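You operate a simulated robot arm through the tools that you are given. There is no shell and no other tool.

The job below is to be done with a simulated two-armed robot. You get a single attempt, and the scene is never put back.

## Task
Take the sanding block and leave it on top of the wall sample. Then take the foam filler and put it on top of the insert panel. Then take the deck wrench and put it on the glue shelf. Then put the green wrench on the glue worktop away on the fitting worktop. Then put the wheel wiper on the glue worktop away on the post worktop. Then put the grey pad on the glue worktop away in the rail tray. Then take the seam smoother and put it on the packing worktop. The order counts. Set down upright: foam filler, seam smoother.

Only the result counts: the job must be done as asked and must still hold three seconds after the hand-in. Knocking over, shifting, dropping, spilling or breaking anything else fails it.

## Robot
Two 6-joint arms with two-finger parallel grippers on one trunk, on a base that moves. Base frame: it is fixed to the floor where the robot stands at the start and does not move with it; the origin is under the middle of the robot, x ahead of it, y to its left, z up; the surface under the hand at the start is at about z = 85. Readings come in cm, degrees, newtons and seconds.
The left shoulder is at the start at [8, 21.6, 161], the right one opposite. With the tool pointing down near the work surface each hand reaches from about 10 to 68 cm from the robot's upright axis, wherever it stands, measured 20 degrees to its own side. Places, roughly: deck wrench [75, -25, 100]; fitting worktop [-110, -50, 80]; foam filler (10x5x6 cm) [50, 20, 20]; glue shelf [70, -230, 40]; green wrench [50, -125, 75]; grey pad (7x5x4 cm) [60, -210, 90]; insert panel (19x16x6 cm) [50, -220, 40]; packing worktop [70, 30, 80]; post worktop [-70, -820, 80]; rail tray (50x19 cm) [-302, -1244, 74]; sanding block [50, 0, 25]; seam smoother (4x4x7 cm) [70, -290, 90]; wall sample [-100, -50, 75]; wheel wiper (8x6x5 cm) [50, -190, 90]. Payload 3.43 kg a hand.
The tool frame of a hand sits at the grasp point between the pads (the TCP): z along the fingers, y along the line on which they close. The tips reach 3 cm beyond it. The gripper opens to 9.4 cm. The fingers are 2.8 cm wide and 1 cm thick; the gripper's body (5 by 9.6 cm) begins 5.5 cm behind the TCP.
Orientation is that of the tool frame in the base frame, as a unit quaternion [x, y, z, w]. With the fingers straight down and closing along the base's y, the tool's x points along the base's -x, its y along +y and its z along -z.

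## Interface
- The arms move only by the tool step_arm. It takes "left_commands", "right_commands" or both (then of equal length, played together; a hand with none holds still); each is a list that holds one entry, the list of rows, each a list of 6 numbers: the shift along the tool's x, y, z in cm, then the turn, a rotation vector about the tool's x, y, z in degrees. In form: [[[dx, dy, dz, wx, wy, wz], ...]]. A call has 1 to 20 rows; each row is the pose to reach, as a shift and turn from the pose commanded when the call began, along the tool's axes at that moment. "left_gripper" and "right_gripper" are, for a hand that has rows, the finger opening in cm, from 0 to 9.4, set as the call begins (left out, the last holds). A row lasts 0.2 s, in which the tool goes at most 5 cm and 8.6 degrees; a call with a longer step from one row to the next is refused whole, and so is a gripper value outside its range. A pose out of reach is approached as far as the arm can. The call stops where the force on the tool passes 40 N (or 10 N more than at its start, if that is more) or the arm is blocked; 0.2 s more then pass. The fingers move at their own pace (about 7.2 cm/s each) and stop on an object; they squeeze with about 35 N. The grip force told is the motor's: it shows also when the fingers shut on nothing. Time passes only in rows, and 0.2 s behind the last, so rows that repeat a pose let the fingers close. It gives the time, the measured TCP pose, the force on the tool (base axes), the opening and the grip force at its end, in the units of the frame above (readings bear some noise), with the torque about the TCP (base axes, N m) and any sound that the robot's microphone picked up, and new pictures: "views" is both (left out), scene, wrist or none (wrist: the cameras of the hands that moved).
- Cameras (640 x 400 px; columns grow to the right, rows downward): "scene" is now at [5.47, 4.85, 174.5]; the picture's right is [0.90, -0.44, -0.00], its down [-0.41, -0.84, -0.36] and it looks along [0.16, 0.32, -0.93] (base axes); focal length 214 px, centre (320, 200). "left" rides on the left gripper at [7.6, -1.4, -10.3] in its tool frame; the picture's right is [0.18, 0.98, 0.00], its down [-0.75, 0.14, -0.64] and it looks along [-0.63, 0.12, 0.77] (tool axes); focal length 243 px, centre (320, 200). "right" rides on the right gripper at [7.6, 1.4, -10.2] in its tool frame; the picture's right is [-0.18, 0.98, 0.00], its down [-0.75, -0.14, -0.64] and it looks along [-0.63, -0.12, 0.77] (tool axes); focal length 243 px, centre (320, 200). There is no depth. A picture from a camera that has moved, and an enlarged one, comes with that camera's place and axes in the base frame and with its lens.
- raise_lower(by): slides the trunk up (or, below 0, down) by that many cm; the arms and the scene camera ride with it, the base frame stays. It gives what a move gives, with no picture.
- base_move(legs): drives the robot by 1 to 6 legs, each [ahead, left, turn to the left] in cm, cm and degrees, along the robot's own axes; the way and the turn of a leg run together, so that a leg with both is an arc; at most 150 cm and 180 degrees a leg. The arms and the cameras ride along, it lands a little off, and it stops where it bumps. It gives what a move gives, and a new picture of the scene camera.
- aim_head(pan, tilt): turns the head with the scene camera to pan (to the left, within 86 degrees either way) and tilt (down, from -29 to 69), counted from straight ahead of the robot. It gives what a move gives, and a new picture of the scene camera.
- enlarge(camera, box): a new picture of the part [left, top, right, bottom] of that camera's present view, enlarged. It takes no simulated time.
- hand_in(): hands the job in; it is judged then, once.

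Nothing tells you exact positions but the pictures and the camera data. Unless the task says otherwise, let go and move clear before handing in.

The tools are called after "Emit:" as name(argument=value, ...) on one line, values as JSON. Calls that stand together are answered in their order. step_arm: Moves the arms, as the interface text tells. Its arguments: {"type":"object","properties":{"left_commands":{"type":"array"},"left_gripper":{"type":"number"},"right_commands":{"type":"array"},"right_gripper":{"type":"number"},"views":{"type":"string","enum":["both","scene","wrist","none"]}},"required":[]} The other tools are called the same way: raise_lower (by) moves the trunk up or down; base_move (legs) drives the base; aim_head (pan, tilt) turns the head that bears the scene camera; enlarge (camera, box) takes an enlarged picture of a part of a camera's view; hand_in () hands the job in.

At the start:

```text
clock: 0.0
left_tcp_pos: [38.6, 50.83, 105.39]
left_orientation: [0.0, 1.0, 0.0, 0.0]
left_force: [0.1, -0.4, -0.3]
left_moment: [0.03, 0.0, -0.01]
left_opening: 9.37
left_gripper_force: 0.1
right_tcp_pos: [57.45, 3.81, 111.22]
right_orientation: [0.0, 1.0, 0.0, 0.0]
right_force: [0.2, 0.1, 0.0]
right_moment: [-0.02, 0.0, -0.01]
right_opening: 9.39
right_gripper_force: 0.1
trunk travel left (down, up): [-84.0, 0.0]
robot x, y, heading: [-0.16, -0.25, 0.2]
head pan, tilt (commanded): [63.7, 68.8]
```

scene: 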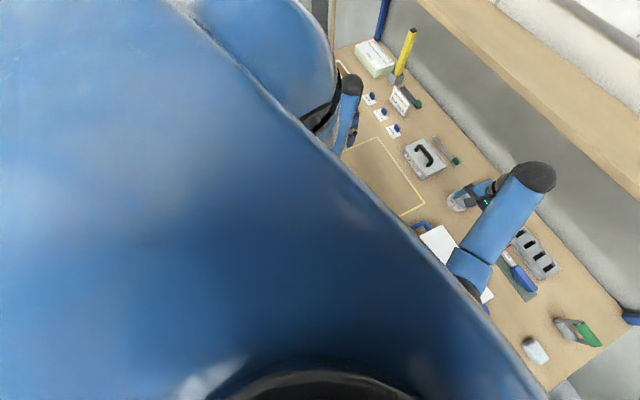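
right: 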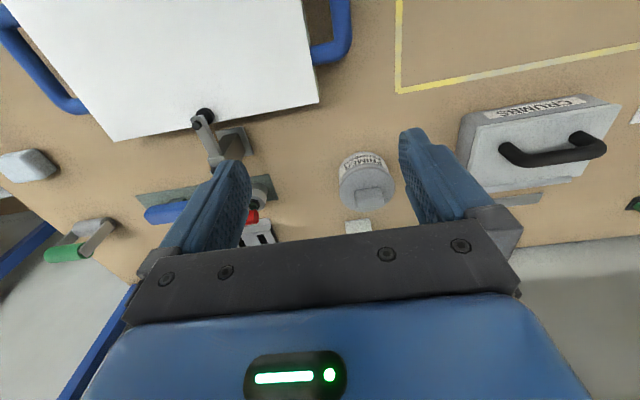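
left: 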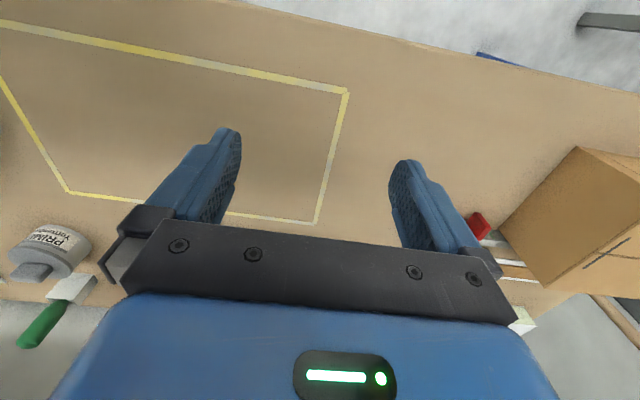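

I see a workbench ahead (the packing worktop) with many things on it; the head is aimed down-left. I will look around with the head first to learn where things are.

Emit:
aim_head(pan=0, tilt=45)

```text
clock: 1.3
left_tcp_pos: [38.68, 50.81, 105.29]
left_orientation: [0.0, 1.0, 0.0, 0.0]
left_force: [0.1, 0.4, -0.3]
left_moment: [0.03, 0.0, 0.01]
left_opening: 9.39
left_gripper_force: 0.1
right_tcp_pos: [57.5, 3.84, 111.22]
right_orientation: [0.0, 1.0, 0.001, 0.0]
right_force: [0.0, 0.7, -0.1]
right_moment: [-0.02, 0.01, 0.01]
right_opening: 9.39
right_gripper_force: 0.1
trunk travel left (down, up): [-84.0, 0.0]
robot x, y, heading: [-0.22, 0.04, -0.2]
head pan, tilt (commanded): [0.0, 45.0]
camera scene: at [11.15, -0.15, 177.38], right [0.0, -1.0, 0.0], down [-0.71, 0.0, -0.71], along [0.71, 0.0, -0.71], focal length 214 px, centre (320, 200)
```

scene: 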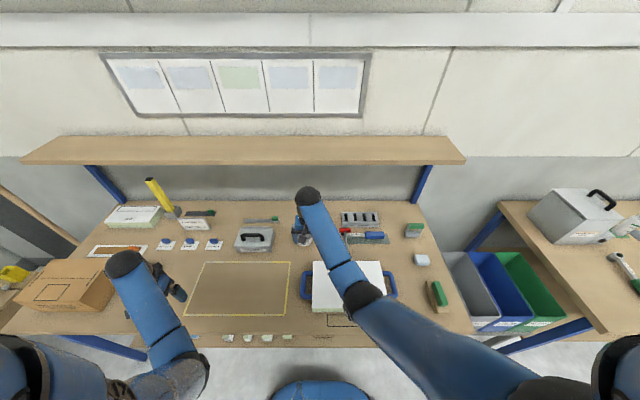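

The packing worktop lies ahead with a tray, crumb box etc., bins to the right and another worktop (glue) farther right. I'll keep looking around.

Emit:
aim_head(pan=-50, tilt=35)

Emit:
aim_head(pan=-86, tilt=25)

Emit:
aim_head(pan=60, tilt=35)

```text
clock: 2.5
left_tcp_pos: [38.71, 50.75, 105.43]
left_orientation: [0.0, 1.0, 0.0, 0.0]
left_force: [-0.1, -0.2, 0.2]
left_moment: [0.03, 0.0, -0.02]
left_opening: 9.4
left_gripper_force: 0.0
right_tcp_pos: [57.43, 3.72, 111.3]
right_orientation: [0.0, 1.0, 0.0, 0.0]
right_force: [0.1, 0.4, -0.6]
right_moment: [0.0, -0.02, 0.0]
right_opening: 9.41
right_gripper_force: 0.0
trunk travel left (down, up): [-84.0, 0.0]
robot x, y, heading: [-0.0, 0.06, -0.2]
head pan, tilt (commanded): [-50.0, 35.0]
camera scene: at [8.68, -6.9, 178.87], right [-0.77, -0.64, 0.0], down [-0.37, 0.44, -0.82], along [0.53, -0.63, -0.57], focal length 214 px, centre (320, 200)
```

scene: 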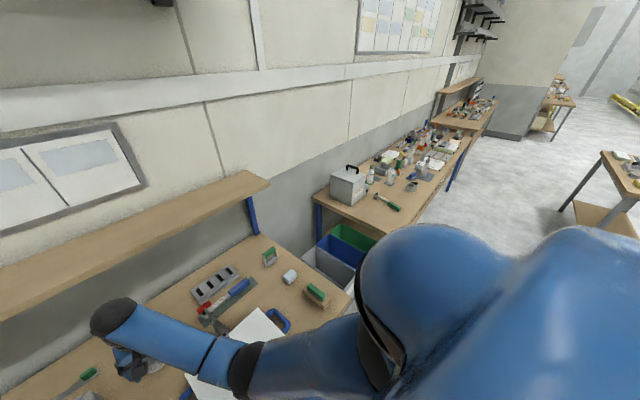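

```text
clock: 3.5
left_tcp_pos: [38.63, 50.85, 105.32]
left_orientation: [0.001, 1.0, 0.0, 0.0]
left_force: [-0.4, 0.6, -0.4]
left_moment: [0.01, 0.0, 0.03]
left_opening: 9.4
left_gripper_force: 0.0
right_tcp_pos: [57.4, 3.7, 111.24]
right_orientation: [0.0, 1.0, 0.0, 0.0]
right_force: [-0.1, 0.1, -1.1]
right_moment: [0.0, 0.0, 0.03]
right_opening: 9.43
right_gripper_force: 0.1
trunk travel left (down, up): [-84.0, 0.0]
robot x, y, heading: [0.15, -0.45, -0.0]
head pan, tilt (commanded): [-85.9, 25.0]
camera scene: at [3.67, -9.35, 180.44], right [-1.0, -0.07, 0.0], down [-0.03, 0.42, -0.91], along [0.06, -0.9, -0.42], focal length 214 px, centre (320, 200)
```

scene: 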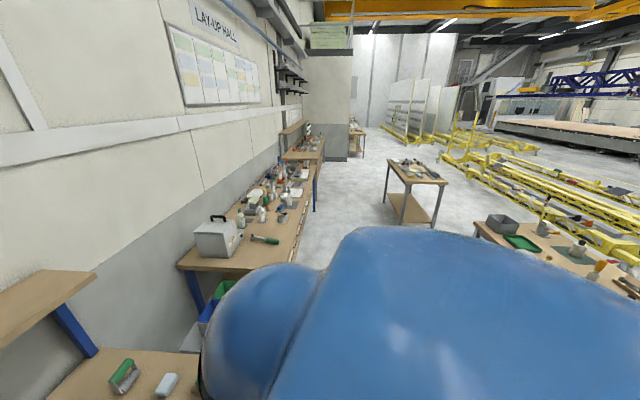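

```text
clock: 5.8
left_tcp_pos: [38.49, 50.79, 105.45]
left_orientation: [0.0, 1.0, -0.001, 0.0]
left_force: [0.0, -0.7, 0.5]
left_moment: [0.0, 0.0, 0.01]
left_opening: 9.4
left_gripper_force: 0.0
right_tcp_pos: [57.43, 3.72, 111.32]
right_orientation: [0.0, 1.0, 0.0, 0.0]
right_force: [0.7, 0.1, -0.6]
right_moment: [0.01, 0.0, -0.02]
right_opening: 9.39
right_gripper_force: 0.0
trunk travel left (down, up): [-84.0, 0.0]
robot x, y, heading: [-0.08, 0.27, -0.1]
head pan, tilt (commanded): [60.0, 35.0]
camera scene: at [7.42, 7.47, 178.87], right [0.87, -0.5, 0.0], down [-0.29, -0.5, -0.82], along [0.41, 0.71, -0.57], focal length 214 px, centre (320, 200)
```

scene: 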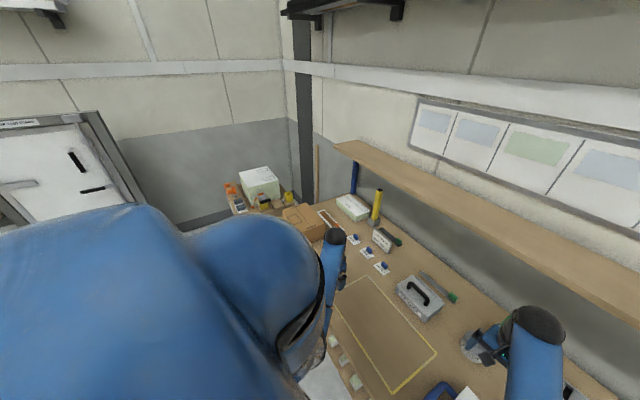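

I see the lay-up hall: packing bench ahead, glue bench to the right along the same wall, other tables behind. Next I look straight down and closer at things to learn where the bench edge is.

Emit:
aim_head(pan=0, tilt=69)

Emit:
aim_head(pan=86, tilt=30)

```text
clock: 7.1
left_tcp_pos: [38.59, 50.81, 105.32]
left_orientation: [0.0, 1.0, 0.001, 0.001]
left_force: [0.1, 0.7, 0.5]
left_moment: [0.0, 0.01, -0.03]
left_opening: 9.4
left_gripper_force: 0.1
right_tcp_pos: [57.32, 3.74, 111.38]
right_orientation: [0.0, 1.0, 0.001, 0.0]
right_force: [0.6, 0.4, 0.4]
right_moment: [0.03, 0.0, -0.02]
right_opening: 9.4
right_gripper_force: 0.0
trunk travel left (down, up): [-84.0, 0.0]
robot x, y, heading: [0.03, 0.2, 0.1]
head pan, tilt (commanded): [0.0, 68.8]
camera scene: at [8.6, -0.16, 174.5], right [0.0, -1.0, 0.0], down [-0.93, 0.0, -0.36], along [0.36, 0.0, -0.93], focal length 214 px, centre (320, 200)
```

scene: 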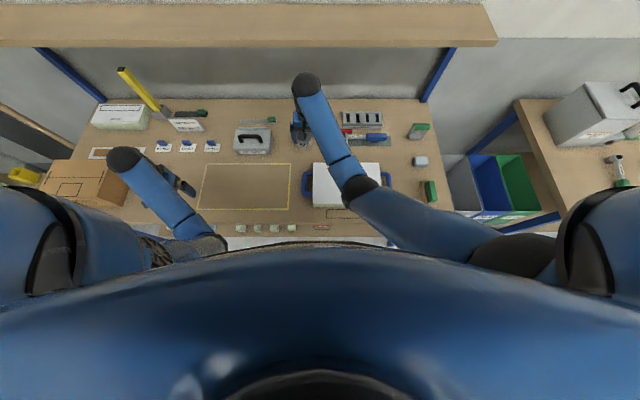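

```text
clock: 8.7
left_tcp_pos: [38.61, 50.86, 105.36]
left_orientation: [0.0, 1.0, 0.0, 0.0]
left_force: [0.3, -0.3, -0.2]
left_moment: [-0.01, -0.05, -0.03]
left_opening: 9.41
left_gripper_force: 0.0
right_tcp_pos: [57.4, 3.69, 111.27]
right_orientation: [-0.001, 1.0, 0.001, 0.0]
right_force: [0.5, 0.8, -0.1]
right_moment: [0.01, -0.01, -0.02]
right_opening: 9.41
right_gripper_force: 0.0
trunk travel left (down, up): [-84.0, 0.0]
robot x, y, heading: [-0.13, -0.01, 0.1]
head pan, tilt (commanded): [85.9, 30.0]
camera scene: at [3.65, 8.87, 179.64], right [1.0, -0.07, 0.0], down [-0.04, -0.5, -0.87], along [0.06, 0.86, -0.5], focal length 214 px, centre (320, 200)
```

scene: 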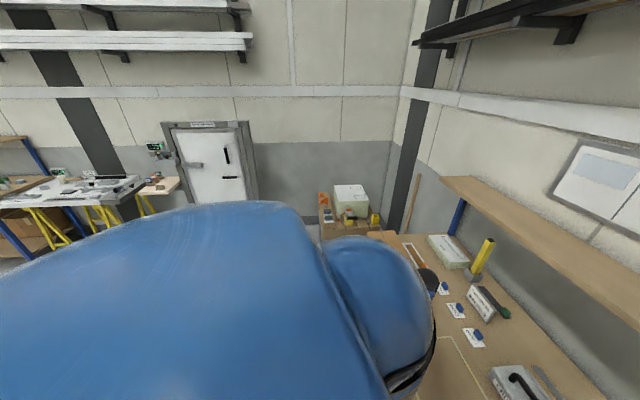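

The packing bench's front edge is near x=28, its back near x=109. I'll back off a little and turn right to see behind me.

Emit:
base_move(legs=[[-12, 0, 0], [0, 0, -90]])

Emit:
aim_head(pan=-50, tilt=40)

Emit:
aim_head(pan=0, tilt=30)

```text
clock: 13.8
left_tcp_pos: [38.48, -39.12, 105.29]
left_orientation: [0.711, 0.703, 0.0, 0.0]
left_force: [0.5, -0.2, -0.7]
left_moment: [-0.03, 0.01, 0.0]
left_opening: 9.37
left_gripper_force: 0.1
right_tcp_pos: [-8.61, -57.32, 111.32]
right_orientation: [0.711, 0.703, -0.001, 0.0]
right_force: [0.7, 1.6, 0.4]
right_moment: [0.01, -0.01, -0.01]
right_opening: 9.39
right_gripper_force: 0.1
trunk travel left (down, up): [-84.0, 0.0]
robot x, y, heading: [-11.48, 0.12, -90.5]
head pan, tilt (commanded): [85.9, 30.0]
camera scene: at [-2.79, -3.94, 179.65], right [-0.08, -1.0, 0.0], down [-0.5, 0.04, -0.87], along [0.86, -0.07, -0.5], focal length 214 px, centre (320, 200)
```

scene: 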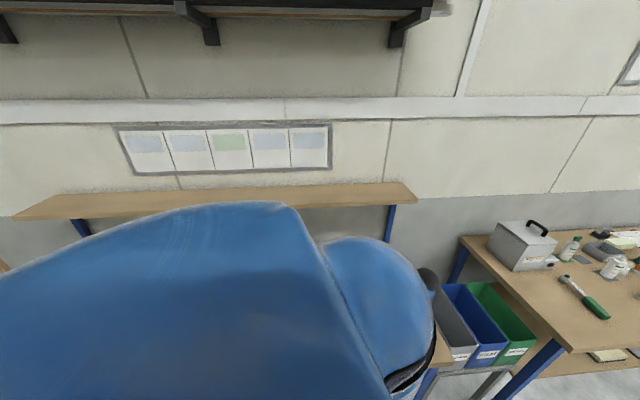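

```text
clock: 16.0
left_tcp_pos: [38.55, -39.08, 105.41]
left_orientation: [0.711, 0.703, 0.0, 0.0]
left_force: [0.7, 0.2, 0.0]
left_moment: [0.0, -0.01, 0.05]
left_opening: 9.41
left_gripper_force: 0.0
right_tcp_pos: [-8.59, -57.43, 111.3]
right_orientation: [0.71, 0.704, 0.0, -0.001]
right_force: [0.1, 0.3, 0.8]
right_moment: [-0.02, 0.03, 0.0]
right_opening: 9.38
right_gripper_force: 0.1
trunk travel left (down, up): [-84.0, 0.0]
robot x, y, heading: [-11.49, 0.34, -90.8]
head pan, tilt (commanded): [-50.0, 40.0]
camera scene: at [-18.41, -8.61, 178.11], right [-0.63, 0.77, 0.0], down [0.5, 0.41, -0.77], along [-0.59, -0.49, -0.64], focal length 214 px, centre (320, 200)
```

scene: 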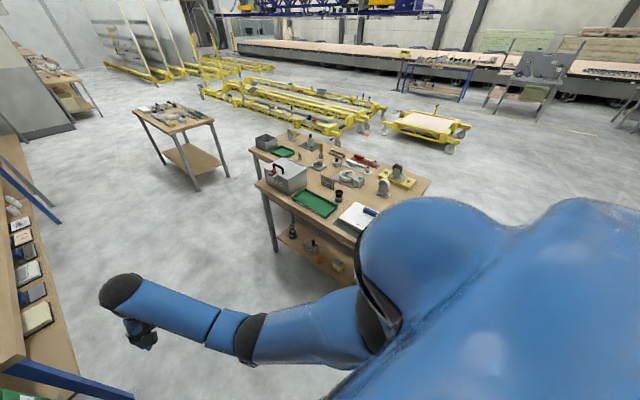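

```text
clock: 17.2
left_tcp_pos: [38.6, -39.13, 105.34]
left_orientation: [0.711, 0.703, 0.0, 0.0]
left_force: [-0.6, 0.3, 0.3]
left_moment: [0.02, 0.03, -0.01]
left_opening: 9.38
left_gripper_force: 0.2
right_tcp_pos: [-8.68, -57.42, 111.13]
right_orientation: [0.711, 0.703, 0.0, 0.0]
right_force: [0.1, 0.1, -0.6]
right_moment: [-0.01, 0.01, 0.0]
right_opening: 9.42
right_gripper_force: 0.0
trunk travel left (down, up): [-84.0, 0.0]
robot x, y, heading: [-11.66, -0.07, -90.7]
head pan, tilt (commanded): [0.0, 30.0]
camera scene: at [-11.95, -12.27, 179.64], right [-1.0, 0.01, 0.0], down [0.01, 0.5, -0.87], along [-0.01, -0.87, -0.5], focal length 214 px, centre (320, 200)
```

scene: 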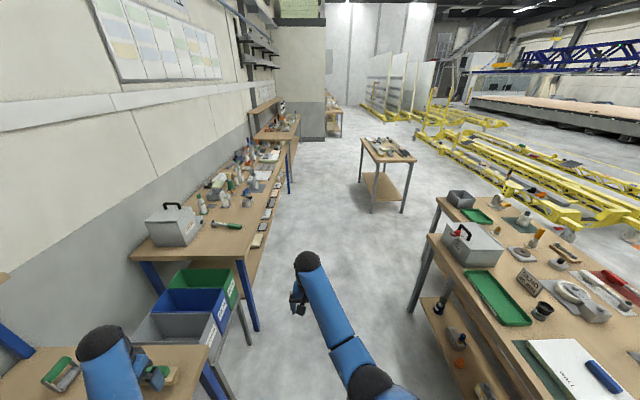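

Facing right (heading −90) I see the glue bench on the left with bins before it, and the fitting worktop on the right. I turn further to face the fitting worktop.

Emit:
base_move(legs=[[0, 0, -90]])

Emit:
aim_head(pan=0, tilt=45)

Emit:
aim_head(pan=35, tilt=40)

```text
clock: 21.4
left_tcp_pos: [-51.67, -49.74, 105.43]
left_orientation: [1.0, -0.014, -0.001, 0.0]
left_force: [-1.3, -0.5, 1.0]
left_moment: [-0.01, 0.02, 0.0]
left_opening: 9.41
left_gripper_force: 0.0
right_tcp_pos: [-69.23, -2.14, 111.34]
right_orientation: [1.0, -0.014, 0.0, 0.0]
right_force: [-0.2, 0.2, -0.3]
right_moment: [0.02, 0.02, 0.04]
right_opening: 9.41
right_gripper_force: 0.1
trunk travel left (down, up): [-84.0, 0.0]
robot x, y, heading: [-11.71, -0.14, 178.6]
head pan, tilt (commanded): [0.0, 30.0]
camera scene: at [-23.89, 0.09, 179.65], right [0.03, 1.0, 0.0], down [0.5, -0.01, -0.87], along [-0.87, 0.02, -0.5], focal length 214 px, centre (320, 200)
```

scene: 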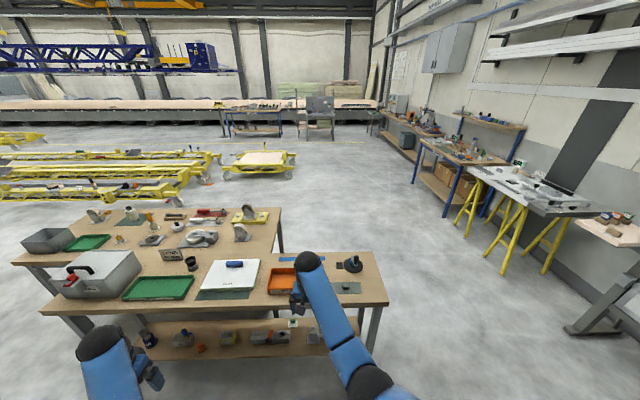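

```text
clock: 22.2
left_tcp_pos: [-51.77, -49.75, 105.46]
left_orientation: [1.0, -0.014, 0.001, 0.0]
left_force: [0.2, -1.5, -0.7]
left_moment: [0.0, 0.01, -0.03]
left_opening: 9.43
left_gripper_force: 0.1
right_tcp_pos: [-69.2, -2.13, 111.26]
right_orientation: [1.0, -0.014, 0.0, 0.0]
right_force: [0.8, 0.6, 0.8]
right_moment: [0.01, -0.01, 0.0]
right_opening: 9.37
right_gripper_force: 0.0
trunk travel left (down, up): [-84.0, 0.0]
robot x, y, heading: [-11.65, 0.22, 178.2]
head pan, tilt (commanded): [0.0, 45.0]
camera scene: at [-23.01, 0.11, 177.39], right [0.03, 1.0, 0.0], down [0.71, -0.02, -0.71], along [-0.71, 0.02, -0.71], focal length 214 px, centre (320, 200)
```

scene: 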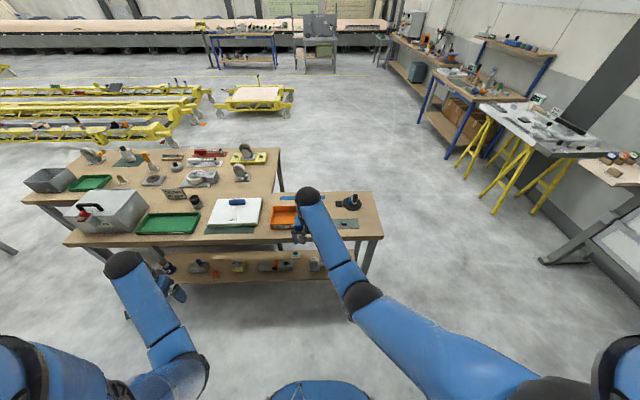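

```text
clock: 23.2
left_tcp_pos: [-51.84, -49.67, 105.52]
left_orientation: [1.0, -0.014, 0.0, 0.0]
left_force: [0.1, -0.1, -0.1]
left_moment: [-0.03, -0.02, -0.01]
left_opening: 9.41
left_gripper_force: 0.1
right_tcp_pos: [-69.38, -2.13, 111.19]
right_orientation: [1.0, -0.014, -0.001, 0.001]
right_force: [0.4, 0.7, -0.4]
right_moment: [0.03, 0.0, -0.02]
right_opening: 9.41
right_gripper_force: 0.1
trunk travel left (down, up): [-84.0, 0.0]
robot x, y, heading: [-11.91, -0.28, 178.4]
head pan, tilt (commanded): [35.0, 40.0]
camera scene: at [-21.97, -4.79, 178.11], right [-0.55, 0.84, 0.0], down [0.54, 0.35, -0.77], along [-0.64, -0.42, -0.64], focal length 214 px, centre (320, 200)
```

scene: 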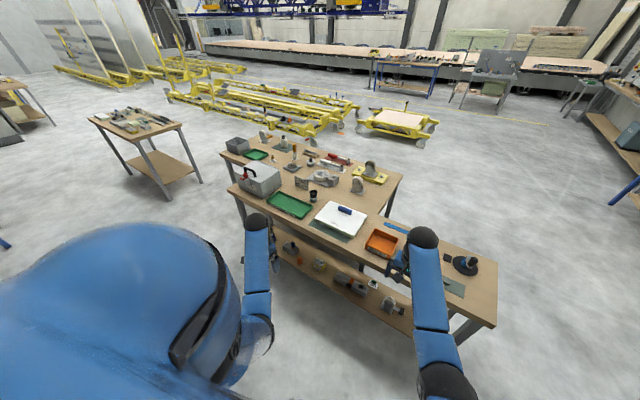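

I face the fitting worktop with a box, green tray, white slab with a blue thing, an orange tray and more. I enlarge to identify them.

Emit:
enlarge(camera="scene", box=[220, 120, 420, 245])

Emit:
enlarge(camera="scene", box=[340, 200, 500, 300])

Emit:
enlarge(camera="scene", box=[240, 220, 420, 333])

```text
3.20 times, centred on (320, 182) of scene
camera zoom: at [-21.97, -4.79, 178.11], right [-0.55, 0.84, 0.0], down [0.54, 0.35, -0.77], along [-0.64, -0.42, -0.64], focal length 686 px, centre (320, 256)
```

zoom: 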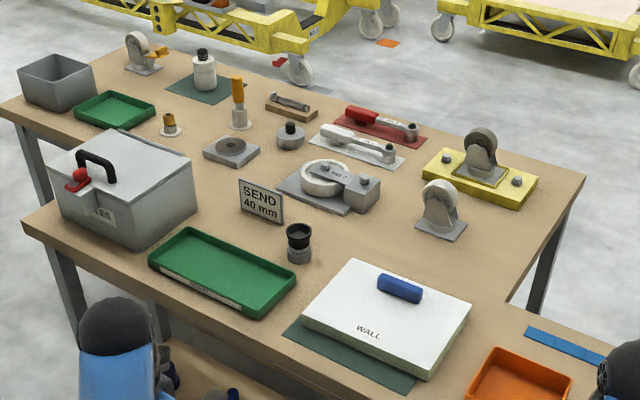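

```text
4.00 times, centred on (420, 250) of scene
camera zoom: at [-21.97, -4.79, 178.11], right [-0.55, 0.84, 0.0], down [0.54, 0.35, -0.77], along [-0.64, -0.42, -0.64], focal length 858 px, centre (-80, 0)
```

zoom: 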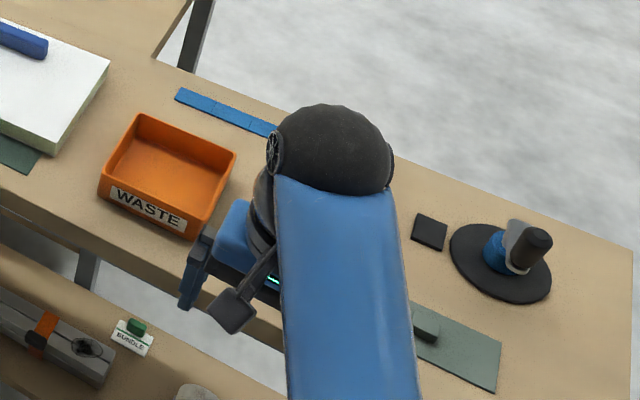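

```text
3.54 times, centred on (330, 276) of scene
camera zoom: at [-21.97, -4.79, 178.11], right [-0.55, 0.84, 0.0], down [0.54, 0.35, -0.77], along [-0.64, -0.42, -0.64], focal length 759 px, centre (285, -71)
```

zoom: 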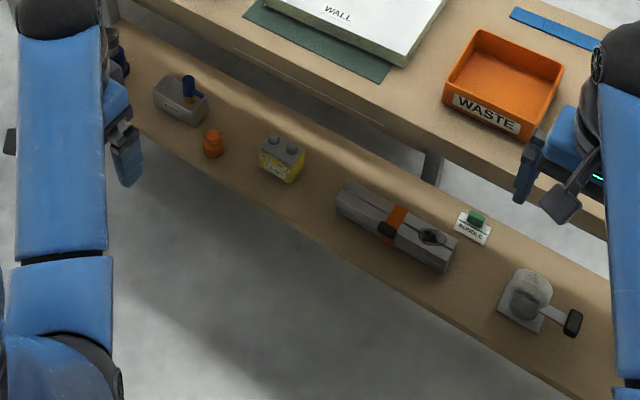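

The wall sample is the white slab "WALL" on the fitting worktop at about x −121…−99, y −60…−33, with a blue thing at its back edge; its front half is free. Now I turn back to the packing bench, back off, and look at its lower shelf.

Emit:
base_move(legs=[[0, 0, 180], [-28, 0, 1]])

Emit:
aim_head(pan=0, tilt=60)

```text
clock: 32.6
left_tcp_pos: [-1.12, 51.05, 105.27]
left_orientation: [-0.001, 1.0, 0.0, -0.002]
left_force: [0.2, 1.7, 0.4]
left_moment: [-0.02, 0.01, -0.01]
left_opening: 9.39
left_gripper_force: 0.1
right_tcp_pos: [17.72, 4.11, 111.0]
right_orientation: [-0.001, 1.0, -0.001, -0.002]
right_force: [0.1, 1.0, 0.2]
right_moment: [-0.01, 0.04, 0.03]
right_opening: 9.41
right_gripper_force: 0.0
trunk travel left (down, up): [-84.0, 0.0]
robot x, y, heading: [-40.02, -0.08, 0.3]
head pan, tilt (commanded): [35.0, 40.0]
camera scene: at [-29.42, 4.9, 178.07], right [0.58, -0.82, 0.0], down [-0.53, -0.37, -0.76], along [0.62, 0.44, -0.65], focal length 214 px, centre (320, 200)
```

scene: 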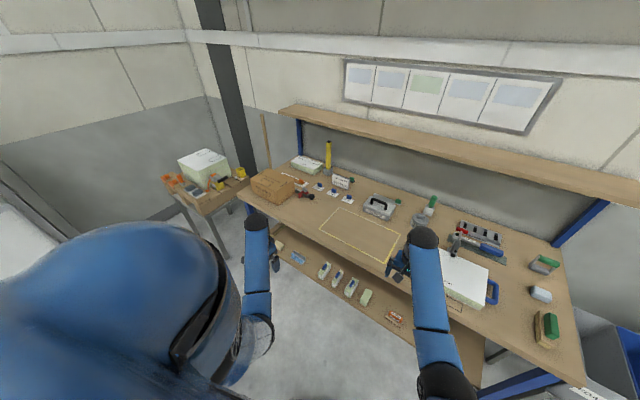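

```text
clock: 33.6
left_tcp_pos: [-1.51, 51.08, 105.39]
left_orientation: [-0.001, 1.0, 0.0, 0.0]
left_force: [0.7, 0.2, 0.3]
left_moment: [-0.01, -0.01, -0.01]
left_opening: 9.42
left_gripper_force: 0.0
right_tcp_pos: [17.39, 4.03, 111.35]
right_orientation: [0.0, 1.0, -0.001, 0.001]
right_force: [0.0, 0.1, 0.0]
right_moment: [-0.01, -0.01, -0.04]
right_opening: 9.4
right_gripper_force: 0.0
trunk travel left (down, up): [-84.0, 0.0]
robot x, y, heading: [-39.66, 0.02, -0.1]
head pan, tilt (commanded): [0.0, 60.0]
camera scene: at [-30.39, 0.01, 175.45], right [0.0, -1.0, 0.0], down [-0.87, 0.0, -0.5], along [0.5, 0.0, -0.87], focal length 214 px, centre (320, 200)
```

scene: 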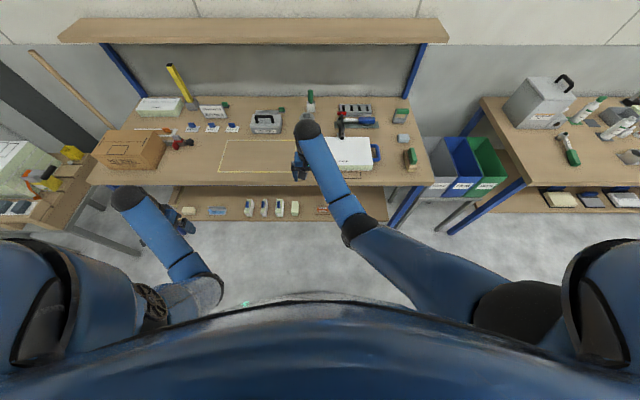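

The lower shelf shows several small items near its front edge. I pull the right hand back and lower the trunk to look under the bench.

Emit:
step_arm(right_commands=[[[4, 0, 0, 0, 0, 0], [8, 0, 0, 0, 0, 0], [12, 0, 0, 0, 0, 0]]], views="none")

Emit:
raise_lower(by=-60)

Emit:
aim_head(pan=0, tilt=40)

```text
clock: 34.4
left_tcp_pos: [-1.47, 51.13, 105.39]
left_orientation: [-0.001, 1.0, 0.0, 0.0]
left_force: [-1.3, 0.2, -0.9]
left_moment: [-0.02, -0.01, 0.0]
left_opening: 9.4
left_gripper_force: 0.1
right_tcp_pos: [6.74, 4.75, 108.04]
right_orientation: [-0.001, 1.0, 0.001, 0.001]
right_force: [-0.3, -0.5, 0.3]
right_moment: [0.0, -0.03, 0.02]
right_opening: 9.4
right_gripper_force: 0.1
right hand out of reach, approached as far as the arm can: row 2, 3
trunk travel left (down, up): [-84.0, 0.0]
robot x, y, heading: [-39.98, 0.11, 0.3]
head pan, tilt (commanded): [0.0, 60.0]
```

```text
refused: -60 is not a number from -40 to 40
```

```text
clock: 35.2
left_tcp_pos: [-1.42, 51.0, 105.28]
left_orientation: [-0.001, 1.0, 0.0, 0.0]
left_force: [1.1, 0.3, 0.8]
left_moment: [0.04, 0.02, 0.0]
left_opening: 9.38
left_gripper_force: 0.1
right_tcp_pos: [6.85, 4.69, 108.12]
right_orientation: [-0.002, 1.0, 0.001, 0.001]
right_force: [-0.5, -0.6, -0.7]
right_moment: [0.01, 0.01, 0.0]
right_opening: 9.39
right_gripper_force: 0.1
trunk travel left (down, up): [-84.0, 0.0]
robot x, y, heading: [-40.07, 0.08, 0.2]
head pan, tilt (commanded): [0.0, 40.0]
camera scene: at [-28.4, 0.02, 178.11], right [0.0, -1.0, 0.0], down [-0.64, 0.0, -0.77], along [0.77, 0.0, -0.64], focal length 214 px, centre (320, 200)
```

scene: 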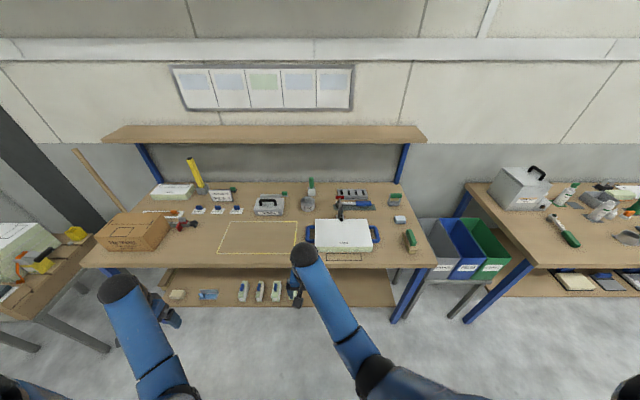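

The right hand is clear of the bench edge now. I lower the trunk in two steps.

Emit:
raise_lower(by=-40)

Emit:
raise_lower(by=-25)

Emit:
aim_head(pan=0, tilt=35)

```text
clock: 39.0
left_tcp_pos: [-1.5, 51.06, 65.47]
left_orientation: [-0.001, 1.0, 0.001, -0.001]
left_force: [0.3, -1.0, 0.0]
left_moment: [0.0, -0.01, 0.04]
left_opening: 9.41
left_gripper_force: 0.1
right_tcp_pos: [6.74, 4.59, 68.06]
right_orientation: [0.0, 1.0, 0.001, 0.002]
right_force: [0.7, -0.2, -0.8]
right_moment: [0.0, 0.03, 0.02]
right_opening: 9.4
right_gripper_force: 0.1
trunk travel left (down, up): [-44.0, 40.0]
robot x, y, heading: [-39.92, 0.24, -0.2]
head pan, tilt (commanded): [0.0, 40.0]
```

```text
clock: 41.6
left_tcp_pos: [-1.52, 51.0, 40.42]
left_orientation: [-0.001, 1.0, 0.0, 0.0]
left_force: [-0.2, -0.6, -0.6]
left_moment: [-0.02, -0.01, 0.01]
left_opening: 9.39
left_gripper_force: 0.0
right_tcp_pos: [6.85, 4.61, 42.94]
right_orientation: [0.0, 1.0, 0.002, 0.002]
right_force: [-0.2, 0.5, -1.1]
right_moment: [-0.01, 0.0, -0.01]
right_opening: 9.41
right_gripper_force: 0.1
trunk travel left (down, up): [-19.0, 65.0]
robot x, y, heading: [-39.91, 0.26, -0.0]
head pan, tilt (commanded): [0.0, 40.0]
```

```text
clock: 42.3
left_tcp_pos: [-1.39, 51.02, 40.37]
left_orientation: [-0.001, 1.0, 0.001, 0.0]
left_force: [0.2, 0.0, -0.5]
left_moment: [0.01, 0.0, 0.01]
left_opening: 9.39
left_gripper_force: 0.1
right_tcp_pos: [6.83, 4.64, 43.09]
right_orientation: [-0.001, 1.0, 0.0, 0.0]
right_force: [0.2, 0.6, 0.2]
right_moment: [0.02, -0.04, 0.01]
right_opening: 9.38
right_gripper_force: 0.0
trunk travel left (down, up): [-19.0, 65.0]
robot x, y, heading: [-40.12, -0.1, 0.4]
head pan, tilt (commanded): [0.0, 35.0]
camera scene: at [-28.11, 0.02, 113.86], right [0.0, -1.0, 0.0], down [-0.57, 0.0, -0.82], along [0.82, 0.0, -0.57], focal length 214 px, centre (320, 200)
```

scene: 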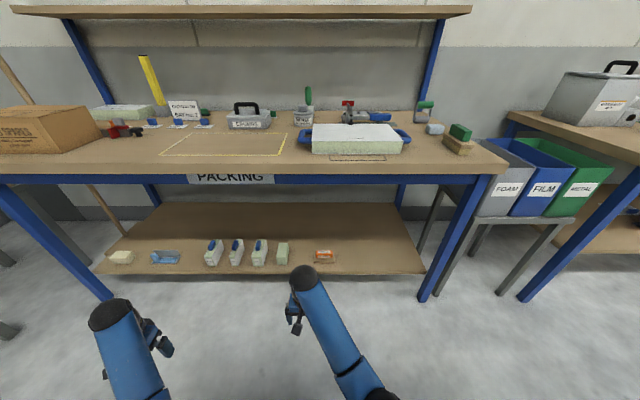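

Emit:
enlarge(camera="scene", box=[90, 200, 350, 290])

Emit:
enlarge(camera="scene", box=[220, 70, 500, 190])

```text
2.46 times, centred on (220, 245) of scene
camera zoom: at [-28.11, 0.02, 113.86], right [0.0, -1.0, 0.0], down [-0.57, 0.0, -0.82], along [0.82, 0.0, -0.57], focal length 528 px, centre (566, 89)
```

zoom: 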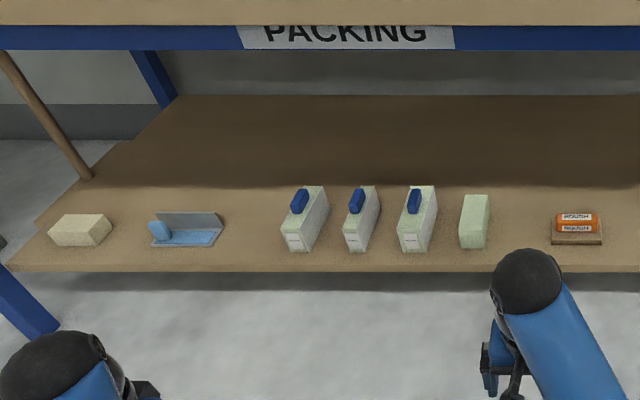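

```text
2.29 times, centred on (360, 130) of scene
camera zoom: at [-28.11, 0.02, 113.86], right [0.0, -1.0, 0.0], down [-0.57, 0.0, -0.82], along [0.82, 0.0, -0.57], focal length 490 px, centre (229, 360)
```

zoom: 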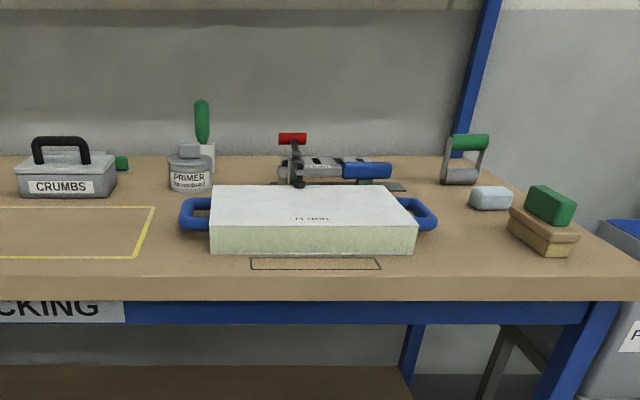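

On the lower shelf I see an orange-labelled brown block at y≈−1 (sanding block?), a plain pale-green block at y≈21, three with blue tabs, and others. I enlarge more.

Emit:
enlarge(camera="scene", box=[195, 230, 295, 280])

Emit:
enlarge(camera="scene", box=[290, 230, 360, 280])

Emit:
enlarge(camera="scene", box=[95, 230, 195, 280])

```text
6.40 times, centred on (245, 255) of scene
camera zoom: at [-28.11, 0.02, 113.86], right [0.0, -1.0, 0.0], down [-0.57, 0.0, -0.82], along [0.82, 0.0, -0.57], focal length 1373 px, centre (800, -152)
```

zoom: 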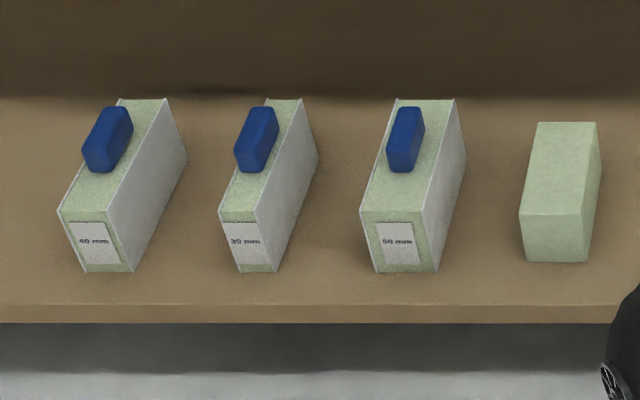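

```text
8.00 times, centred on (325, 255) of scene
camera zoom: at [-28.11, 0.02, 113.86], right [0.0, -1.0, 0.0], down [-0.57, 0.0, -0.82], along [0.82, 0.0, -0.57], focal length 1716 px, centre (280, -240)
```

zoom: 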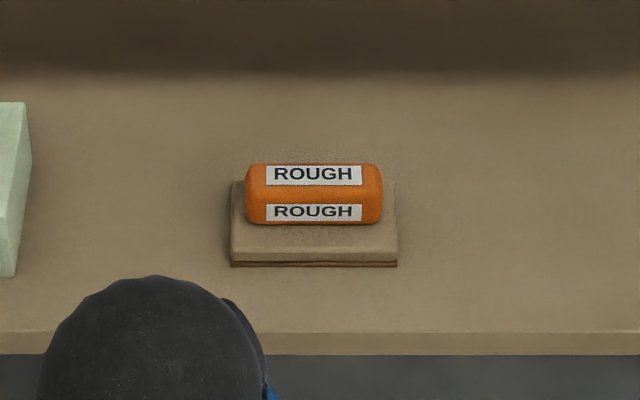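

```text
6.40 times, centred on (145, 255) of scene
camera zoom: at [-28.11, 0.02, 113.86], right [0.0, -1.0, 0.0], down [-0.57, 0.0, -0.82], along [0.82, 0.0, -0.57], focal length 1373 px, centre (1440, -152)
```

zoom: 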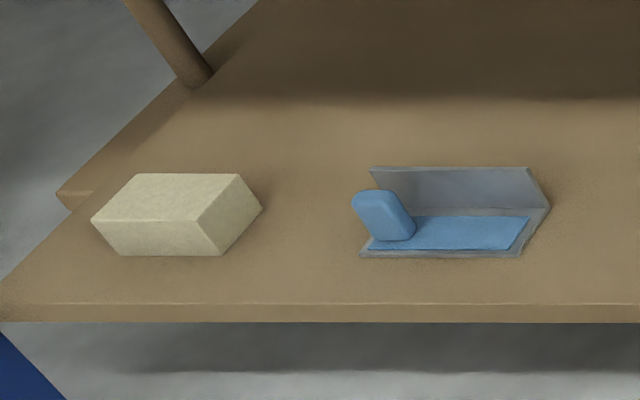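

The sanding block ("ROUGH", orange grip, about 9×3.3 cm on an 11×6 cm base) is on the lower shelf around [50, −2, 20]; the plain pale-green block at y≈21 is the foam filler. I'll turn the right hand 90° so it closes along x, while extending it in free space in front of the bench.

Emit:
step_arm(right_commands=[[[-1, 0.5, 0, 0, 0, -8], [-2, 0, 0, 0, 0, -16], [-3, -0.5, 0, 0, 0, -24], [-4, -1, 0, 0, 0, -32], [-5, -1.5, 0, 0, 0, -40], [-6, -2, 0, 0, 0, -48], [-7, -3, 0, 0, 0, -56], [-8, -4, 0, 0, 0, -64], [-9, -5, 0, 0, 0, -72], [-10, -6, 0, 0, 0, -80], [-11, -7, 0, 0, 0, -88], [-12, -7, 0, 0, 0, -90]]], views="both")

```text
clock: 44.9
left_tcp_pos: [-1.44, 51.23, 40.31]
left_orientation: [-0.001, 1.0, -0.001, 0.0]
left_force: [0.5, -0.2, 0.8]
left_moment: [0.01, 0.04, 0.01]
left_opening: 9.39
left_gripper_force: 0.0
right_tcp_pos: [18.96, -2.27, 42.95]
right_orientation: [0.708, -0.706, 0.001, -0.001]
right_force: [-0.3, 0.5, -1.1]
right_moment: [-0.01, -0.01, 0.04]
right_opening: 9.4
right_gripper_force: 0.1
trunk travel left (down, up): [-19.0, 65.0]
robot x, y, heading: [-39.89, 0.2, -0.0]
head pan, tilt (commanded): [0.0, 35.0]
camera scene: at [-28.1, 0.03, 113.86], right [0.0, -1.0, 0.0], down [-0.57, 0.0, -0.82], along [0.82, 0.0, -0.57], focal length 214 px, centre (320, 200)
camera right: at [17.52, -9.9, 53.23], right [-0.98, 0.18, 0.0], down [0.14, 0.75, 0.64], along [0.12, 0.63, -0.77], focal length 243 px, centre (320, 200)
```

scene: 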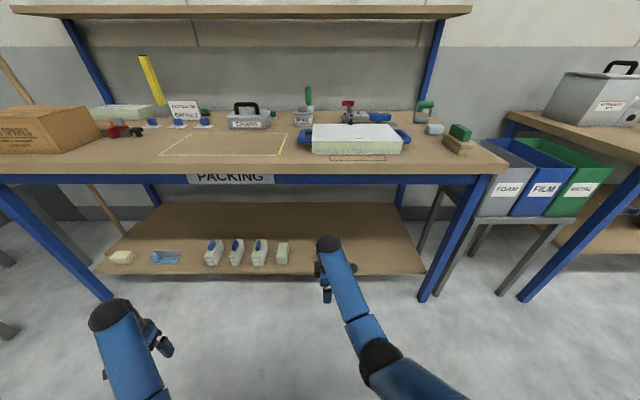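
right: 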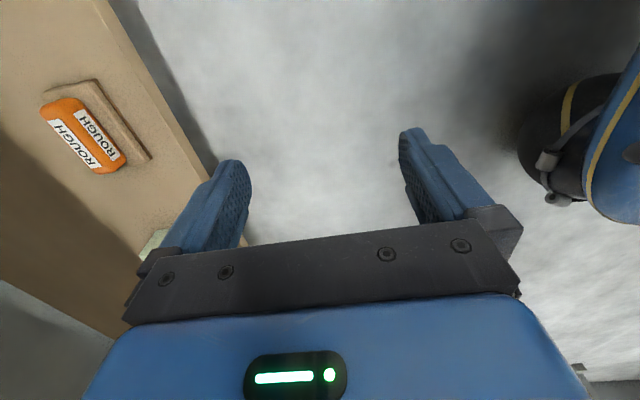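

The hand turned well and its camera sees the block. I enlarge the wrist view to triangulate the block and shelf height.

Emit:
enlarge(camera="right", box=[0, 40, 240, 190])

Emit:
aim_head(pan=0, tilt=50)

```text
2.67 times, centred on (120, 115) of right
camera zoom: at [17.52, -9.9, 53.23], right [-0.98, 0.18, 0.0], down [0.14, 0.75, 0.64], along [0.12, 0.63, -0.77], focal length 647 px, centre (853, 427)
```

zoom: 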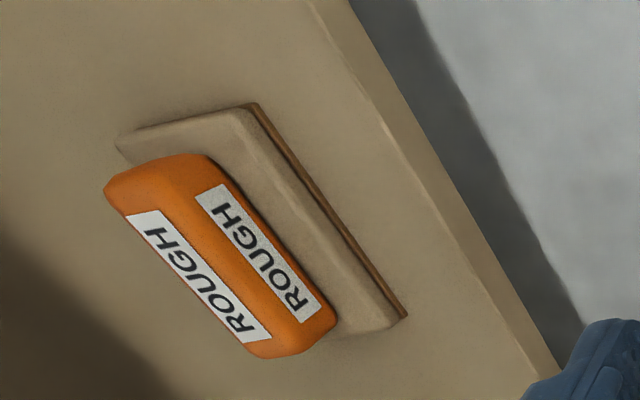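

```text
clock: 45.6
left_tcp_pos: [-1.38, 50.98, 40.39]
left_orientation: [-0.001, 1.0, -0.001, 0.0]
left_force: [-0.2, -0.9, 0.0]
left_moment: [0.01, -0.02, -0.03]
left_opening: 9.39
left_gripper_force: 0.1
right_tcp_pos: [18.87, -2.27, 42.99]
right_orientation: [0.707, -0.707, 0.001, -0.002]
right_force: [0.2, 0.1, -0.1]
right_moment: [-0.01, -0.02, 0.01]
right_opening: 9.45
right_gripper_force: 0.1
trunk travel left (down, up): [-19.0, 65.0]
robot x, y, heading: [-40.03, 0.25, 0.4]
head pan, tilt (commanded): [0.0, 50.0]
camera scene: at [-29.21, 0.01, 111.7], right [0.0, -1.0, 0.0], down [-0.77, 0.0, -0.64], along [0.64, 0.0, -0.77], focal length 214 px, centre (320, 200)
```

scene: 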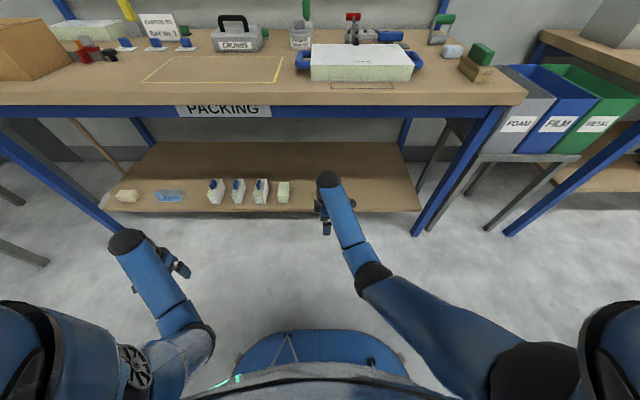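

Triangulation gives the shelf top near z≈21–22 and the block centred about [48, −2]. I lower the trunk 7 cm and drive in under the bench, a bit short, then check.

Emit:
raise_lower(by=-6)

Emit:
base_move(legs=[[26, 0, 0]])

Emit:
step_arm(right_commands=[[[0, 0, 0, 0, 0, 0]]], views="wrist")

```text
clock: 46.6
left_tcp_pos: [-1.5, 51.06, 34.27]
left_orientation: [-0.001, 1.0, 0.0, 0.0]
left_force: [-0.4, -1.1, 0.7]
left_moment: [0.01, -0.01, 0.03]
left_opening: 9.39
left_gripper_force: 0.1
right_tcp_pos: [18.8, -2.26, 36.99]
right_orientation: [0.708, -0.707, 0.0, -0.002]
right_force: [0.0, -0.1, -0.9]
right_moment: [-0.01, 0.01, -0.03]
right_opening: 9.4
right_gripper_force: 0.1
trunk travel left (down, up): [-13.0, 71.0]
robot x, y, heading: [-40.2, -0.03, 0.0]
head pan, tilt (commanded): [0.0, 50.0]
```

```text
clock: 48.5
left_tcp_pos: [24.87, 51.22, 34.33]
left_orientation: [0.0, 1.0, 0.001, 0.0]
left_force: [-0.7, -0.8, -0.3]
left_moment: [-0.02, -0.01, 0.02]
left_opening: 9.42
left_gripper_force: 0.1
right_tcp_pos: [45.01, -2.1, 36.93]
right_orientation: [0.707, -0.707, 0.0, -0.002]
right_force: [-0.2, 0.1, 0.0]
right_moment: [0.02, 0.02, 0.01]
right_opening: 9.42
right_gripper_force: 0.1
trunk travel left (down, up): [-13.0, 71.0]
robot x, y, heading: [-13.92, 0.54, 0.3]
head pan, tilt (commanded): [0.0, 50.0]
camera scene: at [-3.0, 0.07, 105.68], right [0.0, -1.0, 0.0], down [-0.77, 0.0, -0.64], along [0.64, 0.0, -0.77], focal length 214 px, centre (320, 200)
```

scene: 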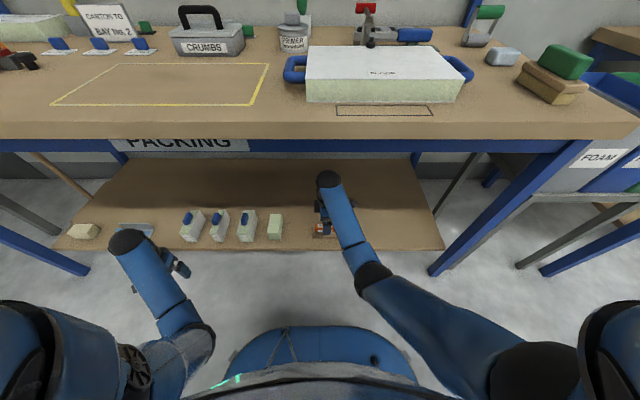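

```text
clock: 48.9
left_tcp_pos: [24.78, 51.1, 34.46]
left_orientation: [-0.001, 1.0, 0.001, -0.001]
left_force: [0.9, -0.6, 0.3]
left_moment: [-0.03, -0.02, 0.06]
left_opening: 9.38
left_gripper_force: 0.1
right_tcp_pos: [45.03, -2.2, 36.94]
right_orientation: [0.708, -0.706, 0.001, -0.002]
right_force: [0.6, 0.4, 0.7]
right_moment: [-0.01, 0.01, 0.04]
right_opening: 9.41
right_gripper_force: 0.2
trunk travel left (down, up): [-13.0, 71.0]
robot x, y, heading: [-13.87, 0.53, -0.1]
head pan, tilt (commanded): [0.0, 50.0]
camera right: at [43.65, -9.84, 47.23], right [-0.98, 0.18, 0.0], down [0.14, 0.75, 0.64], along [0.12, 0.63, -0.77], focal length 243 px, centre (320, 200)
```

right: 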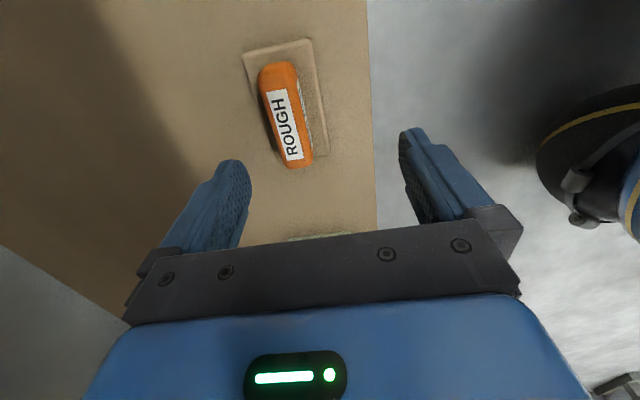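

The block's grip is centred near [47.8, −2.4], shelf top about 22.5. I move the hand above it and part-way down, then check the view.

Emit:
step_arm(right_commands=[[[0, -2.8, 0, 0, 0, 0], [0, -2.8, 2, 0, 0, 0], [0, -2.8, 4, 0, 0, 0], [0, -2.8, 5.5, 0, 0, 0]]], views="both")

```text
clock: 49.9
left_tcp_pos: [24.81, 51.0, 34.45]
left_orientation: [0.0, 1.0, 0.0, 0.0]
left_force: [0.1, 0.0, -1.1]
left_moment: [-0.01, 0.04, -0.02]
left_opening: 9.38
left_gripper_force: 0.0
right_tcp_pos: [47.9, -2.16, 31.51]
right_orientation: [0.708, -0.707, 0.0, -0.001]
right_force: [-0.3, 0.8, 0.1]
right_moment: [-0.01, 0.05, -0.01]
right_opening: 9.38
right_gripper_force: 0.0
trunk travel left (down, up): [-13.0, 71.0]
robot x, y, heading: [-13.64, 0.29, 0.1]
head pan, tilt (commanded): [0.0, 50.0]
camera scene: at [-3.05, 0.07, 105.69], right [0.0, -1.0, 0.0], down [-0.77, 0.0, -0.64], along [0.64, 0.0, -0.77], focal length 214 px, centre (320, 200)
camera right: at [46.53, -9.82, 41.76], right [-0.98, 0.18, 0.0], down [0.14, 0.75, 0.64], along [0.12, 0.63, -0.77], focal length 243 px, centre (320, 200)
```

scene: 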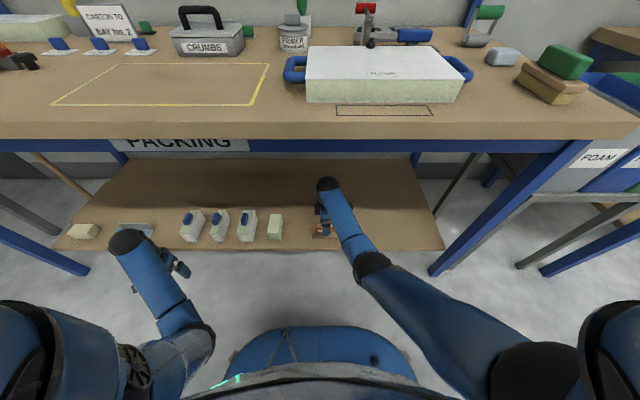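
right: 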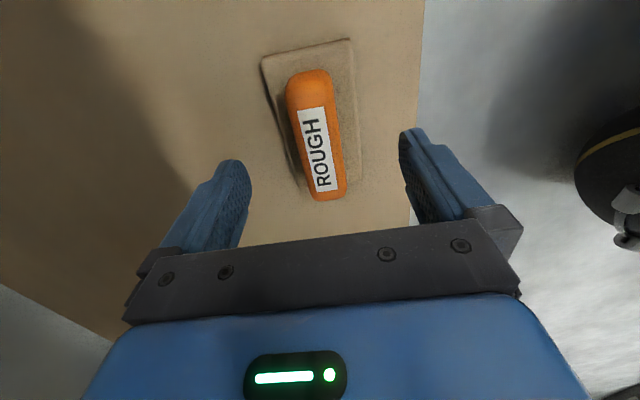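

The fingers straddle the orange grip well. I go down 3 cm more and close.

Emit:
step_arm(right_commands=[[[0, 0, 1.5, 0, 0, 0], [0, 0, 3, 0, 0, 0], [0, 0, 3.2, 0, 0, 0]]], views="wrist")

```text
clock: 50.7
left_tcp_pos: [24.8, 51.16, 34.4]
left_orientation: [-0.001, 1.0, 0.0, 0.0]
left_force: [0.0, -0.7, -0.1]
left_moment: [0.01, 0.04, 0.01]
left_opening: 9.38
left_gripper_force: 0.2
right_tcp_pos: [47.89, -2.07, 28.31]
right_orientation: [0.707, -0.707, 0.0, -0.002]
right_force: [-0.9, 0.1, -0.9]
right_moment: [0.0, 0.01, 0.0]
right_opening: 9.43
right_gripper_force: 0.1
trunk travel left (down, up): [-13.0, 71.0]
robot x, y, heading: [-14.31, 0.02, 0.0]
head pan, tilt (commanded): [0.0, 50.0]
camera right: at [46.52, -9.8, 38.53], right [-0.98, 0.18, 0.0], down [0.14, 0.75, 0.64], along [0.12, 0.63, -0.77], focal length 243 px, centre (320, 200)
```

right: 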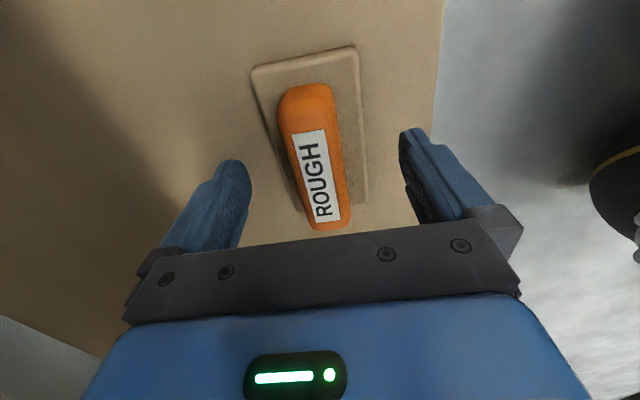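

Alignment looks right. I close the right gripper.

Emit:
step_arm(right_commands=[[[0, 0, 0, 0, 0, 0], [0, 0, 0, 0, 0, 0], [0, 0, 0, 0, 0, 0], [0, 0, 0, 0, 0, 0], [0, 0, 0, 0, 0, 0]]], right_gripper=0, views="wrist")

```text
clock: 51.9
left_tcp_pos: [24.77, 51.11, 34.38]
left_orientation: [-0.001, 1.0, 0.0, 0.0]
left_force: [-0.2, -0.4, -0.3]
left_moment: [0.02, -0.02, -0.02]
left_opening: 9.4
left_gripper_force: 0.0
right_tcp_pos: [47.97, -2.17, 28.2]
right_orientation: [0.708, -0.706, 0.001, -0.001]
right_force: [-0.1, 1.0, 1.2]
right_moment: [0.01, 0.05, -0.05]
right_opening: 2.94
right_gripper_force: 35.4
trunk travel left (down, up): [-13.0, 71.0]
robot x, y, heading: [-13.73, 0.32, 0.2]
head pan, tilt (commanded): [0.0, 50.0]
camera right: at [46.5, -9.81, 38.54], right [-0.98, 0.18, 0.0], down [0.14, 0.75, 0.64], along [0.12, 0.63, -0.77], focal length 243 px, centre (320, 200)
```

right: 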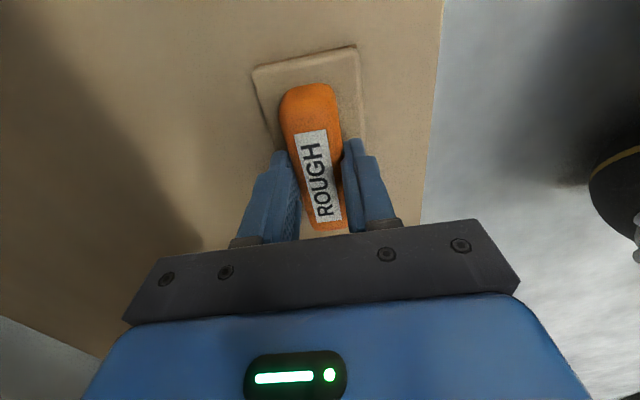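

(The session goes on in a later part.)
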